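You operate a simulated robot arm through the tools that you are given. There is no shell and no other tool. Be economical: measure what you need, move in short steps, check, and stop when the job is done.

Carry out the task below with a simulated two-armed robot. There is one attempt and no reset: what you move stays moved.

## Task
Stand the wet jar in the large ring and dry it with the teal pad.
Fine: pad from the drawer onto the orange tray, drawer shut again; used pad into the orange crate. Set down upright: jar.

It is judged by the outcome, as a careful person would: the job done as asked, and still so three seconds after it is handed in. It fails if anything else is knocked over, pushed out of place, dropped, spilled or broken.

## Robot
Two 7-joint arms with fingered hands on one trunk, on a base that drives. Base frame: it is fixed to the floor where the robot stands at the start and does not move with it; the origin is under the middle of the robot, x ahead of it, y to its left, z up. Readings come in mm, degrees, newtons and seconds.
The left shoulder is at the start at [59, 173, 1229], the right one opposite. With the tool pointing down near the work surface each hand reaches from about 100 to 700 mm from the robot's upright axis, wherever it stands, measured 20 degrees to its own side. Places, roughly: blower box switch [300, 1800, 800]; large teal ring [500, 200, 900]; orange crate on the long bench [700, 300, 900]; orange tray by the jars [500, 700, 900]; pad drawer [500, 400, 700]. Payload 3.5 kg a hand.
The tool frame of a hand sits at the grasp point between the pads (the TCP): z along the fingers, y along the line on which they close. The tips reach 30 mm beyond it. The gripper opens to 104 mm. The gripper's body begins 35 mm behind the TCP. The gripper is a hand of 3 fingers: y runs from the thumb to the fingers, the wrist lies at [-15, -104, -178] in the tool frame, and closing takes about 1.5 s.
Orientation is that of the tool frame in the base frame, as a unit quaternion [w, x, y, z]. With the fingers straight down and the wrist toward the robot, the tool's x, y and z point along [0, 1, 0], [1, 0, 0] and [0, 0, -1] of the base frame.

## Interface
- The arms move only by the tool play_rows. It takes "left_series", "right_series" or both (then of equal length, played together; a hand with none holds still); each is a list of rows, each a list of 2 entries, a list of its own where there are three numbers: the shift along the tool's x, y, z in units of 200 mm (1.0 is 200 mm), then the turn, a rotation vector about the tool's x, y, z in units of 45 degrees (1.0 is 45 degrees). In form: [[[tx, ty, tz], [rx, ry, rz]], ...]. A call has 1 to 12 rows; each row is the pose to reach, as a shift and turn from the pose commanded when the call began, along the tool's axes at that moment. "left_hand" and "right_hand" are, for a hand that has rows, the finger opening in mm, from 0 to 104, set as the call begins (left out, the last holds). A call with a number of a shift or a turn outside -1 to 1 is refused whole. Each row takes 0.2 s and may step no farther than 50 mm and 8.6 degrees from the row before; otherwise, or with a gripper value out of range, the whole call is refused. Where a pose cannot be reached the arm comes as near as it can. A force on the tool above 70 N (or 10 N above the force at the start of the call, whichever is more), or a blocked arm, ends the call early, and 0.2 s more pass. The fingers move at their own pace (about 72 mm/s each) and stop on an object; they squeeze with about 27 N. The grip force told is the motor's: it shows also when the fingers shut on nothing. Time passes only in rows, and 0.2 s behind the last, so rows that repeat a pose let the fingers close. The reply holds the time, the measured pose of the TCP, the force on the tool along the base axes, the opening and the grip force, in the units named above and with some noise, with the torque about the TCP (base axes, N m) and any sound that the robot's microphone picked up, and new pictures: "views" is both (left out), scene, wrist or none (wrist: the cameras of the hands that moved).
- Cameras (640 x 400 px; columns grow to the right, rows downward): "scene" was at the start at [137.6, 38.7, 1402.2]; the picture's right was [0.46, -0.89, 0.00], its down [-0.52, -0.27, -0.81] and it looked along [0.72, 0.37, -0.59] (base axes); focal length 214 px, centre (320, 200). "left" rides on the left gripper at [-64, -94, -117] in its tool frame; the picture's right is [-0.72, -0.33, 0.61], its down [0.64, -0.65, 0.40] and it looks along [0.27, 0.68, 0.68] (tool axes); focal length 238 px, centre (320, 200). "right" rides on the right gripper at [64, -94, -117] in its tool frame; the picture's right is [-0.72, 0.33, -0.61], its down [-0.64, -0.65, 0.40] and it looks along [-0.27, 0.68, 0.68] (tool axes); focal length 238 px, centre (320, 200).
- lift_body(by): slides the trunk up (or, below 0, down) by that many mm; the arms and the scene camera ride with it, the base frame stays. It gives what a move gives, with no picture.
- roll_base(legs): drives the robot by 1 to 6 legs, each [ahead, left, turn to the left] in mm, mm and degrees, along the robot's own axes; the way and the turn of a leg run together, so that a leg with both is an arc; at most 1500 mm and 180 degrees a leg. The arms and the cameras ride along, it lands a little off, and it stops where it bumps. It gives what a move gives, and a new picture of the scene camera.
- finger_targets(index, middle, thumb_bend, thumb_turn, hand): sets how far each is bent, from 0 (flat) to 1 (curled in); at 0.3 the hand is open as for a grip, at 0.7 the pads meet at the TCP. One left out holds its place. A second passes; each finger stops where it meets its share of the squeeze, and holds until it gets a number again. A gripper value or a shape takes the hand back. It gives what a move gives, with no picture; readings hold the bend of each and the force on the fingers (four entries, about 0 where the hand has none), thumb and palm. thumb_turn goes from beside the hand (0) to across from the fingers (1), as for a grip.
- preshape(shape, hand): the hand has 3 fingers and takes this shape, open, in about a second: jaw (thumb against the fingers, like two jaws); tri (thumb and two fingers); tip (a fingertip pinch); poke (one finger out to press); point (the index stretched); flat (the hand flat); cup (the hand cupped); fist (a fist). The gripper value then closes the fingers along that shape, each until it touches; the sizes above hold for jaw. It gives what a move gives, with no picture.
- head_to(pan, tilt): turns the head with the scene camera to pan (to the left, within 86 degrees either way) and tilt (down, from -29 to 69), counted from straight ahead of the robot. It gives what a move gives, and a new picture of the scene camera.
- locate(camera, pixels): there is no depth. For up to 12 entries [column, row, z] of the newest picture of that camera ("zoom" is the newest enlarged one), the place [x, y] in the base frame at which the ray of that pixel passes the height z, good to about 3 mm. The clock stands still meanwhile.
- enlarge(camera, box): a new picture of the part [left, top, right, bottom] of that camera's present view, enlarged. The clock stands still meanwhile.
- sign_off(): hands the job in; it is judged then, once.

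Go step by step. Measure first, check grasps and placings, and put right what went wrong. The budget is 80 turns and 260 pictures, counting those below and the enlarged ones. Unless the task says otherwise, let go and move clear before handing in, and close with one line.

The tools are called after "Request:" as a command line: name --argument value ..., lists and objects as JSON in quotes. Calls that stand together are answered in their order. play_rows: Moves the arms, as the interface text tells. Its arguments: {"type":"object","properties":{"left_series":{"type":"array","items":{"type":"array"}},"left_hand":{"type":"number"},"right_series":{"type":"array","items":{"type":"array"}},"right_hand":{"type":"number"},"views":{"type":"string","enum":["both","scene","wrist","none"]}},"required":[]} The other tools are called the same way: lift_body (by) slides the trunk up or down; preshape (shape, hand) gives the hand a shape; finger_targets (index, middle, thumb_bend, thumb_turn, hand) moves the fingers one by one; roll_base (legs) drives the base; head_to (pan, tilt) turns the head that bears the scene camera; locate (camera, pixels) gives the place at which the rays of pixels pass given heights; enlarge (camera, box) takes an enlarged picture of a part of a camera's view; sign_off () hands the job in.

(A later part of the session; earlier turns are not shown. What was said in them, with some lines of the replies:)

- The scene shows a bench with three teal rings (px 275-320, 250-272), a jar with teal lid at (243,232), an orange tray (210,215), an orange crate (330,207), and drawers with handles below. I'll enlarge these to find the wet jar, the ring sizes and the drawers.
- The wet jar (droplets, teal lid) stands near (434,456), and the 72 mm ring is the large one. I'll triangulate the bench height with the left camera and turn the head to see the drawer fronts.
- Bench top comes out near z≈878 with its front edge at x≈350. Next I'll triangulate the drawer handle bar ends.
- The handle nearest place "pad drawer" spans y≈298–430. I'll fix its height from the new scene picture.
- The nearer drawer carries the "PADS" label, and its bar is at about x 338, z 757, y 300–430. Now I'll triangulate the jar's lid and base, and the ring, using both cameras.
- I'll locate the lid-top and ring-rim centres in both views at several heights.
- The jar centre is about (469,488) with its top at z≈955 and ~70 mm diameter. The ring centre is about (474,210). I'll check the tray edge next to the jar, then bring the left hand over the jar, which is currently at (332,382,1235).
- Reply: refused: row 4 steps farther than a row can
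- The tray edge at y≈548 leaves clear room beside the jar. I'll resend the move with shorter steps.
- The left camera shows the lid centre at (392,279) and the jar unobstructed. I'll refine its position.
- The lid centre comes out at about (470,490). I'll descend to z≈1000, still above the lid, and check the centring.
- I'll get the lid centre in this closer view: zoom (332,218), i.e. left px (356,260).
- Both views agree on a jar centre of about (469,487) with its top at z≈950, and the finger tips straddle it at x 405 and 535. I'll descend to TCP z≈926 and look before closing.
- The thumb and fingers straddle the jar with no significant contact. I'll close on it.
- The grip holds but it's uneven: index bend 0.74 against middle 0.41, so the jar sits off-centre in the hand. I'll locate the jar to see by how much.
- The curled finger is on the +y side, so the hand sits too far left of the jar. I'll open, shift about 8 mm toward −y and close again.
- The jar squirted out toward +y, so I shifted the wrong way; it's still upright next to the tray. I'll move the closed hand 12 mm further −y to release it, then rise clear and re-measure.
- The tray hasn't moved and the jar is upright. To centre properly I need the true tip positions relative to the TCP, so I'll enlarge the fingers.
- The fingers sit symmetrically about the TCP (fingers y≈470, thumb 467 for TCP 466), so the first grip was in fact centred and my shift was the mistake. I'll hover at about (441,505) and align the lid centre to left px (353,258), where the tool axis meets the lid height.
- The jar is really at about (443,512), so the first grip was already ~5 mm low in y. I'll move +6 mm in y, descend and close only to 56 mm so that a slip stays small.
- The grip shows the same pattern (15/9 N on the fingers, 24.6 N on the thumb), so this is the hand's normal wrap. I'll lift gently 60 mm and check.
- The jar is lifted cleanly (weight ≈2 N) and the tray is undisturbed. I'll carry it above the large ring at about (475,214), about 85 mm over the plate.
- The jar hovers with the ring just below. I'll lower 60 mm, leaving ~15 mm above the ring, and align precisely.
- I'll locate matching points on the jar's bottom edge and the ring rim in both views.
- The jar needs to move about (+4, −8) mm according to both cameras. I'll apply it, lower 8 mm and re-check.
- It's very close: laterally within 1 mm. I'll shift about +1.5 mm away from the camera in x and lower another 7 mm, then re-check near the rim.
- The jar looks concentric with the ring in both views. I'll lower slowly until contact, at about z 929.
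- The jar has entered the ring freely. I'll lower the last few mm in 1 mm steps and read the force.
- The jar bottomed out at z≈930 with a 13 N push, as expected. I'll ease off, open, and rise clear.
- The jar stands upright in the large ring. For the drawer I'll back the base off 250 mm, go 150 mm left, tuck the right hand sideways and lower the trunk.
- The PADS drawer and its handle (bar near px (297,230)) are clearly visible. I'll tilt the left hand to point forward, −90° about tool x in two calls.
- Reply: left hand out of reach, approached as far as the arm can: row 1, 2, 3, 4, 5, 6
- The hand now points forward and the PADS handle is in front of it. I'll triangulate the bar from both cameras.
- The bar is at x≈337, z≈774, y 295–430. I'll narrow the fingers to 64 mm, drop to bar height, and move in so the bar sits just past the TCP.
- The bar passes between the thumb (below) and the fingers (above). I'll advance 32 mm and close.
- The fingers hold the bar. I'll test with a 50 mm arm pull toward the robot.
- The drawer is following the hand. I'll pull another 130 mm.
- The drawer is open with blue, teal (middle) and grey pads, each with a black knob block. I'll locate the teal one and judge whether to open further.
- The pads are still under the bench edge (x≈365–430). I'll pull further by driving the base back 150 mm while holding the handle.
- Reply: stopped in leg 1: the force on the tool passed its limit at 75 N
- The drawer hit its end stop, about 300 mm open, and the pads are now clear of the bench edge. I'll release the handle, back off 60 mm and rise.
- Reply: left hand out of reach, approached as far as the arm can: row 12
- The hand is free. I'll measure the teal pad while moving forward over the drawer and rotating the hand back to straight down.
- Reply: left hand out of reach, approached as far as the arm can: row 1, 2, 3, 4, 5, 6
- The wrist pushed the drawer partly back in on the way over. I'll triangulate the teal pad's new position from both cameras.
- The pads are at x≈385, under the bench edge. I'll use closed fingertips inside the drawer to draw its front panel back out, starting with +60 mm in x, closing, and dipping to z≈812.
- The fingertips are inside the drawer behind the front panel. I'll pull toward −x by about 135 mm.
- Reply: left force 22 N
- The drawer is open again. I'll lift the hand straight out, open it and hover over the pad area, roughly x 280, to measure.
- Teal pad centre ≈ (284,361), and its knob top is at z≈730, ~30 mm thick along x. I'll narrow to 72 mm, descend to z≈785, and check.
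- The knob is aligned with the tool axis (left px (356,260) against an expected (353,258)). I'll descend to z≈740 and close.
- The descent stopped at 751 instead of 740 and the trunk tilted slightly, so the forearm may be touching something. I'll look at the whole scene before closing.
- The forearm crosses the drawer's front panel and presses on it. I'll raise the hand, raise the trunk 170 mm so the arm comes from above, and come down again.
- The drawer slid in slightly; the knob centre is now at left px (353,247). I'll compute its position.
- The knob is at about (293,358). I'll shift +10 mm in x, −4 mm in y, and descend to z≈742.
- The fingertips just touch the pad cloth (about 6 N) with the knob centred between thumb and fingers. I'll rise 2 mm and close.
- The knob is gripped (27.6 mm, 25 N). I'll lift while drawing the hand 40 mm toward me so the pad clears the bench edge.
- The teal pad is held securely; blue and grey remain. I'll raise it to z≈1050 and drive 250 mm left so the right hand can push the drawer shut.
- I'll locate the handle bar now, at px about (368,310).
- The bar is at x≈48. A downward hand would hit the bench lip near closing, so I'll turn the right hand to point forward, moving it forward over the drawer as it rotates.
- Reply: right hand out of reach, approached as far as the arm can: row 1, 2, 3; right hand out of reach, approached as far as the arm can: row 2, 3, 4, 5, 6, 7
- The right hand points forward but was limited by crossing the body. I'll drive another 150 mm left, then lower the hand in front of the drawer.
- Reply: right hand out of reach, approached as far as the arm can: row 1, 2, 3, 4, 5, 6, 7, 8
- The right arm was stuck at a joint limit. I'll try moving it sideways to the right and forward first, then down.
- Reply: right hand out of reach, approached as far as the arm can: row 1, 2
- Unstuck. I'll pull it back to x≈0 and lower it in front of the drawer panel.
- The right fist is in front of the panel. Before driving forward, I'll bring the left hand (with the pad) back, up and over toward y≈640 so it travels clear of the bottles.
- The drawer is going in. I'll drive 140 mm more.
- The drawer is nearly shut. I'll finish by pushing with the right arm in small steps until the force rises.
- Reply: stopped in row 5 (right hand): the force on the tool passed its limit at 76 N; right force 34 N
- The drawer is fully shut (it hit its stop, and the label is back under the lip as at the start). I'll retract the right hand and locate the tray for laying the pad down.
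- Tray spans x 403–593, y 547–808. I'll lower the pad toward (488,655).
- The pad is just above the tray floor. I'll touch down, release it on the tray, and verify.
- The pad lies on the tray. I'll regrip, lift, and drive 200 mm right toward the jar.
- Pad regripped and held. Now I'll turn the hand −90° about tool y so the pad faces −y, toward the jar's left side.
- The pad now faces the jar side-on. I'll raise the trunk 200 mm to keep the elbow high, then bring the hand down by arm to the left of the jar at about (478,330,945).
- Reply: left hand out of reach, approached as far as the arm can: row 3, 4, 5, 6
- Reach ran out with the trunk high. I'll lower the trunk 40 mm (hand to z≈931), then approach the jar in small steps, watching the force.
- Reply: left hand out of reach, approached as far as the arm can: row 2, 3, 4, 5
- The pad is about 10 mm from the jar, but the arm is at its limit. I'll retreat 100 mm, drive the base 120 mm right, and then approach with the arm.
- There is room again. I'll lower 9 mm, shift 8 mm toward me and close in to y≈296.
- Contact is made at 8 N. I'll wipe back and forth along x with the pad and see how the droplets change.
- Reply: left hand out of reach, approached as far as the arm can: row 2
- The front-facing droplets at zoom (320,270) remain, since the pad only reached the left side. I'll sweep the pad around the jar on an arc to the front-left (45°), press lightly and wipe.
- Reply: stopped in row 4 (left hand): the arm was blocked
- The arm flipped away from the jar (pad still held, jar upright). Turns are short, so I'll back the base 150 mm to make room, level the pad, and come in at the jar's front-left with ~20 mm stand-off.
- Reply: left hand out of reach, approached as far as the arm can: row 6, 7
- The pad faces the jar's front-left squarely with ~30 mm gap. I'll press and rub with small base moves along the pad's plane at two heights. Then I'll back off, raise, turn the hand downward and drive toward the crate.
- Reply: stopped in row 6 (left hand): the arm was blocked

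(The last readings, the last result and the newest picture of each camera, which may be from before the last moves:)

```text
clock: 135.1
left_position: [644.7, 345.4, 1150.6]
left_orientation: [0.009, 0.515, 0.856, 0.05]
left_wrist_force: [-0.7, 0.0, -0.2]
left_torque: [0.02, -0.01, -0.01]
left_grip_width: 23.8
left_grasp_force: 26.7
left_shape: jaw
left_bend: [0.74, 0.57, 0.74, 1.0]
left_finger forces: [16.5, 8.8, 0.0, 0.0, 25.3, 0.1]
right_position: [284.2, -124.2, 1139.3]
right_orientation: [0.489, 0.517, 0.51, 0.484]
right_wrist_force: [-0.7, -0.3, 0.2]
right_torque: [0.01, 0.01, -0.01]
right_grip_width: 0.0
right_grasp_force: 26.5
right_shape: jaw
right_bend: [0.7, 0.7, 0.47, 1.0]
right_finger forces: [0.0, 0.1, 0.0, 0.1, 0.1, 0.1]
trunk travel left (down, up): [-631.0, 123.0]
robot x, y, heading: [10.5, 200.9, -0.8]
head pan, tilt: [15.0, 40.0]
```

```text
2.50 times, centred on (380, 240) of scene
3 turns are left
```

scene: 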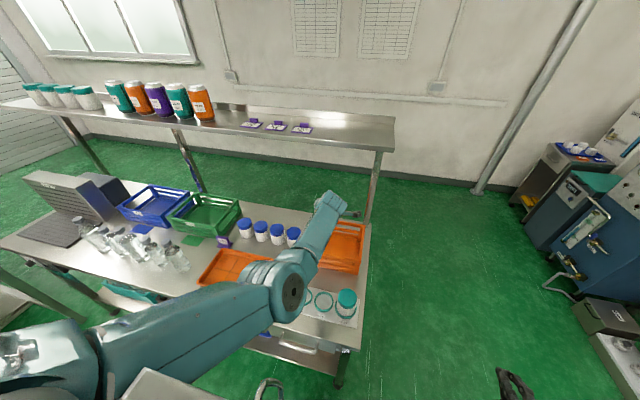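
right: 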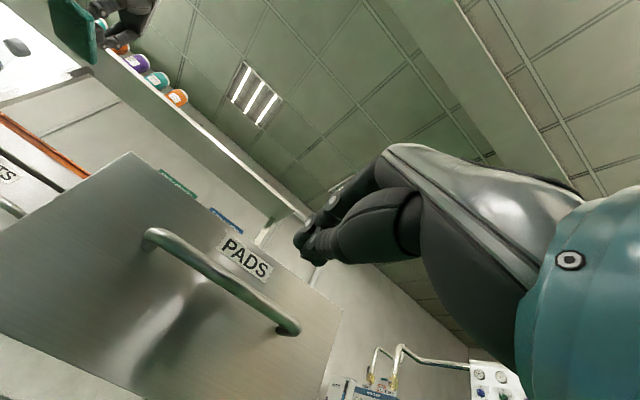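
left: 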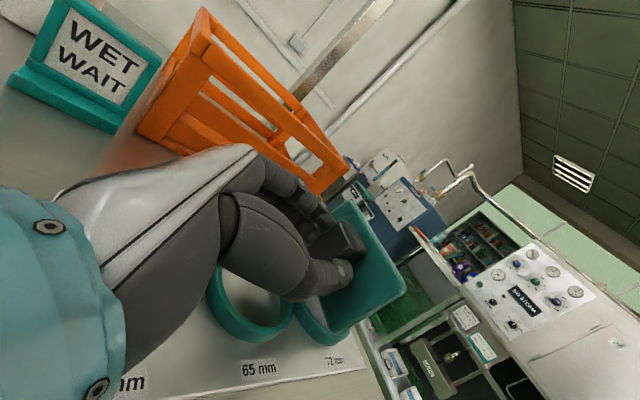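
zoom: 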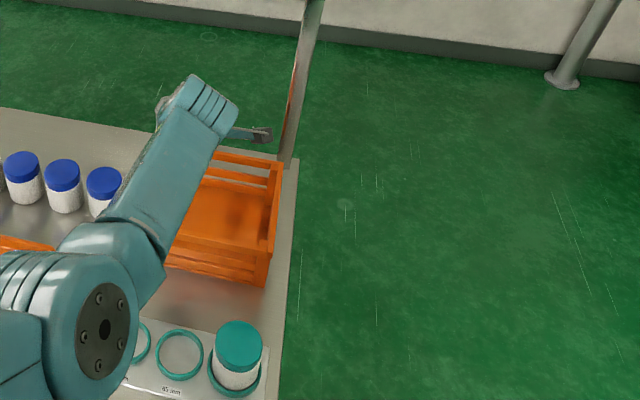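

All droplets are gone, so the jar is dry and upright in the ring. Now I'll move the pad over the crate centre (≈(708,286), top z≈979) and lower with the trunk to just inside the rim.

Request:
play_rows --left_series '[[[-0.1, 0.034, 0], [0, 0, 0]], [[-0.2, 0.068, 0], [0, 0, 0]], [[-0.3, 0.1, 0], [0, 0, 0]], [[-0.406, 0.136, 0], [0, 0, 0]], [[-0.406, 0.136, 0], [0, 0, 0]]]' --views "wrist"

Request:
head_to --pan 5 --tilt 48

Request:
lift_body --by -120

Request:
play_rows --left_series '[[[0, 0, 0], [0, 0, 0]]]'

Request:
enlarge --camera "scene" --box '[240, 100, 440, 260]'

Request:
enlarge --camera "left" --box '[200, 120, 500, 380]'

```text
clock: 136.3
left_position: [662.2, 311.0, 1165.2]
left_orientation: [0.008, 0.514, 0.856, 0.05]
left_wrist_force: [-0.8, 0.3, -0.2]
left_torque: [-0.01, -0.02, 0.02]
left_grip_width: 23.8
left_grasp_force: 26.7
left_shape: jaw
left_bend: [0.74, 0.57, 0.74, 1.0]
left_finger forces: [16.6, 8.8, 0.1, 0.0, 25.3, 0.0]
left hand out of reach, approached as far as the arm can: row 2, 3, 4, 5
right_position: [284.5, -125.3, 1138.5]
right_orientation: [0.49, 0.517, 0.509, 0.483]
right_wrist_force: [-0.7, 0.3, 0.4]
right_torque: [-0.01, 0.02, 0.01]
right_grip_width: 0.0
right_grasp_force: 27.2
right_shape: jaw
right_bend: [0.7, 0.7, 0.47, 1.0]
right_finger forces: [0.0, 0.1, 0.1, 0.0, 0.0, 0.1]
trunk travel left (down, up): [-631.0, 123.0]
robot x, y, heading: [12.8, 199.6, -0.6]
head pan, tilt: [15.0, 40.0]
```

left: 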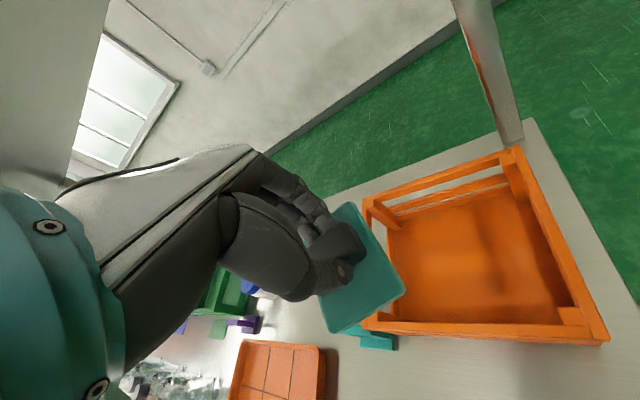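

```text
clock: 137.0
left_position: [662.5, 313.2, 1165.8]
left_orientation: [0.009, 0.514, 0.856, 0.051]
left_wrist_force: [0.0, -0.2, 0.0]
left_torque: [0.0, 0.0, 0.01]
left_grip_width: 24.1
left_grasp_force: 26.8
left_shape: jaw
left_bend: [0.74, 0.57, 0.74, 1.0]
left_finger forces: [16.5, 8.8, 0.1, 0.0, 25.3, 0.0]
right_position: [284.1, -125.9, 1139.0]
right_orientation: [0.489, 0.517, 0.51, 0.484]
right_wrist_force: [-0.1, 0.4, -0.6]
right_torque: [0.02, -0.01, -0.01]
right_grip_width: 0.0
right_grasp_force: 26.7
right_shape: jaw
right_bend: [0.7, 0.7, 0.47, 1.0]
right_finger forces: [0.0, 0.0, 0.0, 0.0, 0.1, 0.0]
trunk travel left (down, up): [-631.0, 123.0]
robot x, y, heading: [15.5, 196.6, -0.8]
head pan, tilt: [5.0, 48.0]
```

scene: 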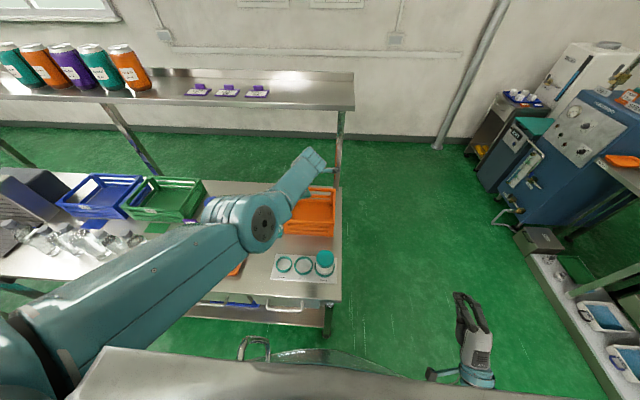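

```text
clock: 138.5
left_position: [662.2, 311.6, 1046.9]
left_orientation: [0.008, 0.514, 0.856, 0.05]
left_wrist_force: [-0.2, 1.1, -0.5]
left_torque: [-0.02, 0.01, 0.0]
left_grip_width: 23.9
left_grasp_force: 26.9
left_shape: jaw
left_bend: [0.74, 0.57, 0.74, 1.0]
left_finger forces: [16.4, 8.7, 0.1, 0.0, 25.3, 0.0]
right_position: [284.1, -124.8, 1019.3]
right_orientation: [0.489, 0.516, 0.51, 0.484]
right_wrist_force: [0.0, 0.4, 0.1]
right_torque: [-0.02, -0.03, 0.01]
right_grip_width: 0.1
right_grasp_force: 27.0
right_shape: jaw
right_bend: [0.7, 0.7, 0.47, 1.0]
right_finger forces: [0.0, 0.0, 0.0, 0.0, 0.0, 0.1]
trunk travel left (down, up): [-511.0, 243.0]
robot x, y, heading: [9.3, 199.7, -0.7]
head pan, tilt: [5.0, 48.0]
```

```text
clock: 138.9
left_position: [662.8, 311.5, 1047.4]
left_orientation: [0.008, 0.514, 0.856, 0.051]
left_wrist_force: [-0.2, -0.7, -0.5]
left_torque: [0.01, -0.01, -0.01]
left_grip_width: 24.0
left_grasp_force: 26.8
left_shape: jaw
left_bend: [0.74, 0.57, 0.74, 1.0]
left_finger forces: [16.5, 8.8, 0.0, 0.1, 25.3, 0.0]
right_position: [285.6, -124.8, 1018.6]
right_orientation: [0.49, 0.518, 0.509, 0.483]
right_wrist_force: [0.2, -0.2, -0.3]
right_torque: [0.01, 0.0, -0.01]
right_grip_width: 0.0
right_grasp_force: 27.7
right_shape: jaw
right_bend: [0.7, 0.7, 0.47, 1.0]
right_finger forces: [0.0, 0.0, 0.0, 0.0, 0.1, 0.0]
trunk travel left (down, up): [-511.0, 243.0]
robot x, y, heading: [13.6, 200.3, -1.1]
head pan, tilt: [5.0, 48.0]
```

scene: 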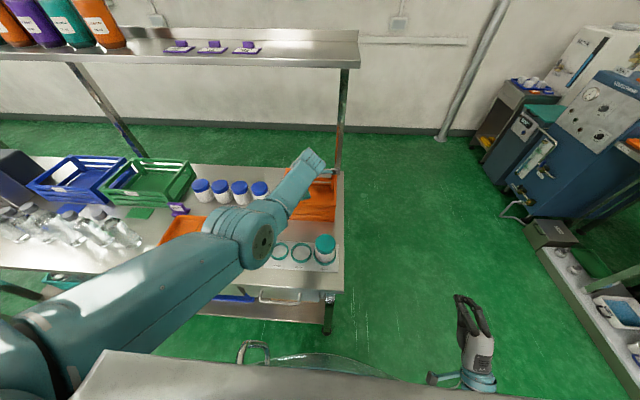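
left: 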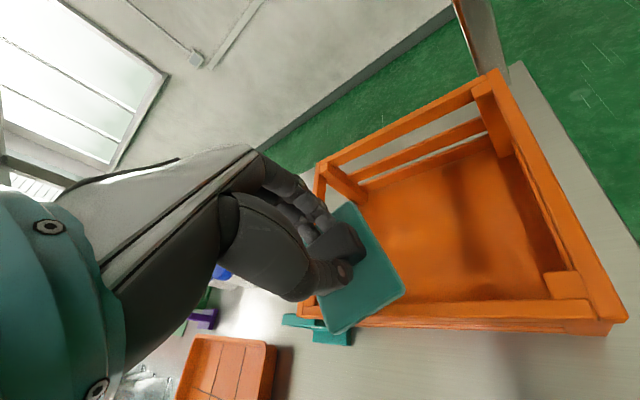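

```text
2.50 times, centred on (340, 180) of scene
```

zoom: 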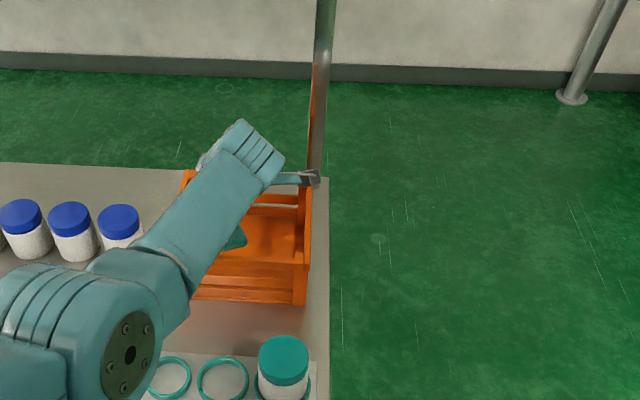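

```text
1.54 times, centred on (350, 250) of left
2 turns are left
```

zoom: 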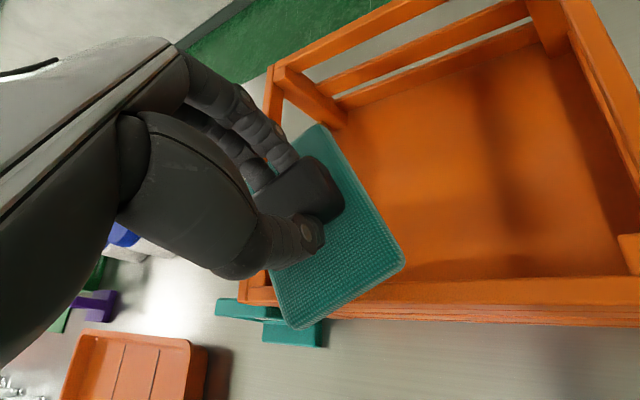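

The pad hovers over the crate's front-left area, about 45 mm short of centre in x. I'll nudge the base 25 mm forward and 45 mm right, tilt the hand 10° outward, lower with the trunk into the crate, release, and rise clear.

Request:
roll_base --legs '[[25, -45, 0]]'

Request:
play_rows --left_series '[[[0, 0.05, -0.03], [-0.075, 0, 0]], [[0, 0.1, -0.07], [-0.15, 0, 0]], [[0, 0.147, -0.104], [-0.222, 0, 0]], [[0, 0.147, -0.104], [-0.222, 0, 0]]]' --views "none"

Request:
lift_body --by -118

Request:
play_rows --left_series '[[[0, 0, 0], [0, 0, 0]], [[0, 0, 0], [0, 0, 0]], [[0, 0, 0], [0, 0, 0]], [[0, 0, 0], [0, 0, 0]], [[0, 0, 0], [0, 0, 0]], [[0, 0, 0], [0, 0, 0]]]' --left_hand 76 --views "wrist"

Request:
lift_body --by 220

Request:
play_rows --left_series '[[[0, 0, 0], [0, 0, 0]]]'

```text
clock: 139.8
left_position: [686.4, 266.4, 1045.0]
left_orientation: [0.008, 0.514, 0.856, 0.051]
left_wrist_force: [0.0, -0.1, -0.4]
left_torque: [0.0, 0.01, 0.0]
left_grip_width: 23.8
left_grasp_force: 26.6
left_shape: jaw
left_bend: [0.74, 0.57, 0.74, 1.0]
left_finger forces: [16.5, 8.8, 0.0, 0.1, 25.2, 0.1]
right_position: [308.3, -171.1, 1017.5]
right_orientation: [0.488, 0.518, 0.51, 0.484]
right_wrist_force: [1.5, -0.3, 0.6]
right_torque: [-0.01, -0.02, 0.02]
right_grip_width: 0.0
right_grasp_force: 27.0
right_shape: jaw
right_bend: [0.7, 0.7, 0.47, 1.0]
right_finger forces: [0.1, 0.0, 0.1, 0.0, 0.0, 0.0]
trunk travel left (down, up): [-511.0, 243.0]
robot x, y, heading: [35.8, 149.1, -0.9]
head pan, tilt: [5.0, 48.0]
```

scene: 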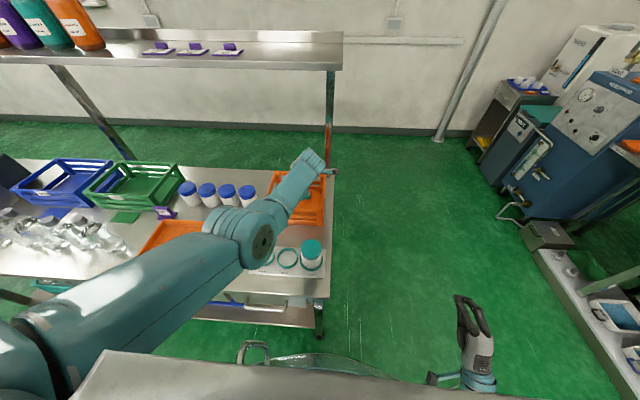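

```text
clock: 140.8
left_position: [712.7, 277.8, 1069.4]
left_orientation: [0.052, 0.511, 0.849, 0.125]
left_wrist_force: [-0.4, 0.4, -0.3]
left_torque: [-0.03, 0.01, 0.01]
left_grip_width: 24.0
left_grasp_force: 27.0
left_shape: jaw
left_bend: [0.74, 0.57, 0.74, 1.0]
left_finger forces: [16.4, 8.9, 0.0, 0.0, 25.3, 0.0]
right_position: [308.1, -170.8, 1018.6]
right_orientation: [0.489, 0.517, 0.509, 0.483]
right_wrist_force: [-0.4, -0.3, -0.2]
right_torque: [-0.01, 0.02, 0.01]
right_grip_width: 0.0
right_grasp_force: 27.0
right_shape: jaw
right_bend: [0.7, 0.7, 0.47, 1.0]
right_finger forces: [0.0, 0.1, 0.0, 0.0, 0.0, 0.0]
trunk travel left (down, up): [-511.0, 243.0]
robot x, y, heading: [34.5, 150.3, -1.0]
head pan, tilt: [5.0, 48.0]
```

```text
clock: 142.3
left_position: [711.9, 279.5, 952.8]
left_orientation: [0.052, 0.512, 0.848, 0.125]
left_wrist_force: [0.5, -0.2, -0.3]
left_torque: [0.01, 0.04, 0.01]
left_grip_width: 23.9
left_grasp_force: 27.0
left_shape: jaw
left_bend: [0.74, 0.57, 0.74, 1.0]
left_finger forces: [16.3, 8.8, 0.0, 0.0, 25.3, 0.0]
right_position: [307.4, -170.9, 900.8]
right_orientation: [0.49, 0.517, 0.509, 0.484]
right_wrist_force: [-0.3, 0.1, -0.2]
right_torque: [0.03, -0.01, 0.03]
right_grip_width: 0.1
right_grasp_force: 27.2
right_shape: jaw
right_bend: [0.7, 0.7, 0.47, 1.0]
right_finger forces: [0.0, 0.0, 0.1, 0.0, 0.0, 0.0]
trunk travel left (down, up): [-393.0, 361.0]
robot x, y, heading: [34.7, 149.2, -1.0]
head pan, tilt: [5.0, 48.0]
```

```text
clock: 143.7
left_position: [710.8, 278.1, 951.0]
left_orientation: [0.053, 0.512, 0.848, 0.125]
left_wrist_force: [-0.2, 0.3, 1.3]
left_torque: [0.01, 0.0, -0.06]
left_grip_width: 75.6
left_grasp_force: 0.0
left_shape: jaw
left_bend: [0.27, 0.36, 0.56, 0.99]
left_finger forces: [0.1, 0.1, 0.0, 0.0, 0.0, 0.1]
right_position: [305.9, -169.7, 900.7]
right_orientation: [0.489, 0.517, 0.51, 0.484]
right_wrist_force: [0.1, -0.6, 0.0]
right_torque: [-0.03, -0.04, -0.01]
right_grip_width: 0.1
right_grasp_force: 27.1
right_shape: jaw
right_bend: [0.7, 0.7, 0.47, 1.0]
right_finger forces: [0.1, 0.0, 0.1, 0.0, 0.0, 0.0]
trunk travel left (down, up): [-393.0, 361.0]
robot x, y, heading: [34.4, 153.1, -0.9]
head pan, tilt: [5.0, 48.0]
```

left: 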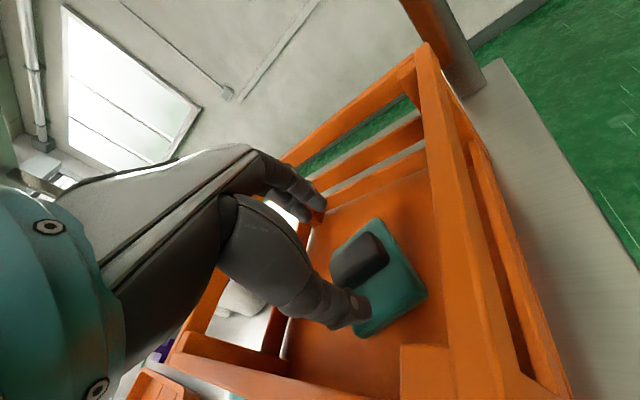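

```text
clock: 146.0
left_position: [710.9, 279.0, 1171.8]
left_orientation: [0.052, 0.512, 0.849, 0.124]
left_wrist_force: [0.5, 0.9, 0.5]
left_torque: [0.0, 0.0, -0.03]
left_grip_width: 75.6
left_grasp_force: 0.0
left_shape: jaw
left_bend: [0.27, 0.36, 0.56, 0.99]
left_finger forces: [0.0, 0.0, 0.0, 0.0, 0.1, 0.1]
right_position: [307.3, -170.9, 1120.5]
right_orientation: [0.489, 0.517, 0.51, 0.484]
right_wrist_force: [0.5, -0.5, -1.0]
right_torque: [0.0, -0.05, -0.02]
right_grip_width: 0.0
right_grasp_force: 27.0
right_shape: jaw
right_bend: [0.7, 0.7, 0.47, 1.0]
right_finger forces: [0.1, 0.0, 0.1, 0.1, 0.0, 0.1]
trunk travel left (down, up): [-613.0, 141.0]
robot x, y, heading: [36.2, 151.1, -0.9]
head pan, tilt: [5.0, 48.0]
```

```text
clock: 146.4
left_position: [711.3, 279.0, 1171.2]
left_orientation: [0.053, 0.511, 0.849, 0.125]
left_wrist_force: [-0.1, -0.6, -0.2]
left_torque: [-0.03, 0.02, 0.03]
left_grip_width: 75.6
left_grasp_force: 0.2
left_shape: jaw
left_bend: [0.27, 0.36, 0.56, 0.99]
left_finger forces: [0.1, 0.0, 0.1, 0.0, 0.0, 0.0]
right_position: [307.9, -169.8, 1120.2]
right_orientation: [0.489, 0.518, 0.509, 0.483]
right_wrist_force: [0.4, 0.7, -0.1]
right_torque: [-0.02, 0.01, -0.04]
right_grip_width: 0.0
right_grasp_force: 26.8
right_shape: jaw
right_bend: [0.7, 0.7, 0.47, 1.0]
right_finger forces: [0.0, 0.1, 0.0, 0.1, 0.0, 0.0]
trunk travel left (down, up): [-613.0, 141.0]
robot x, y, heading: [37.8, 153.9, -0.7]
head pan, tilt: [5.0, 48.0]
1 turns are left
```

scene: 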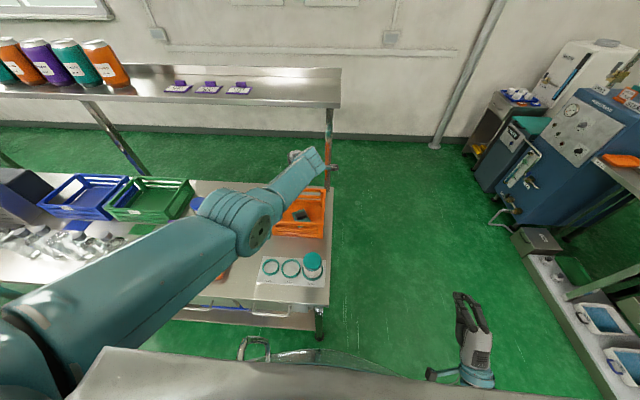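
left: 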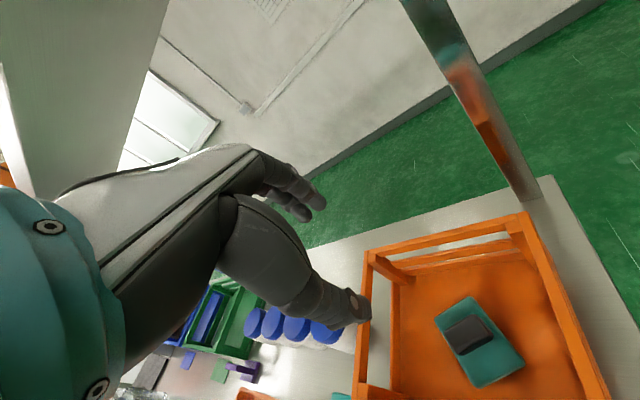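

The used teal pad lies flat in the orange crate (left px (480,340)). The jar stands upright in the 72 mm ring with no droplets visible in the last close view, the drawer is shut, and the left hand is clear above the crate. The job is done, so I'm handing in.

Request:
sign_off

```text
The job is handed in.
```

The jar is dry and standing upright in the large ring. The teal pad went from the drawer onto the tray and, once used, into the orange crate, and the drawer is shut. Along the way the jar slipped from one grip and slid against the tray, but it stayed upright and the tray did not move.
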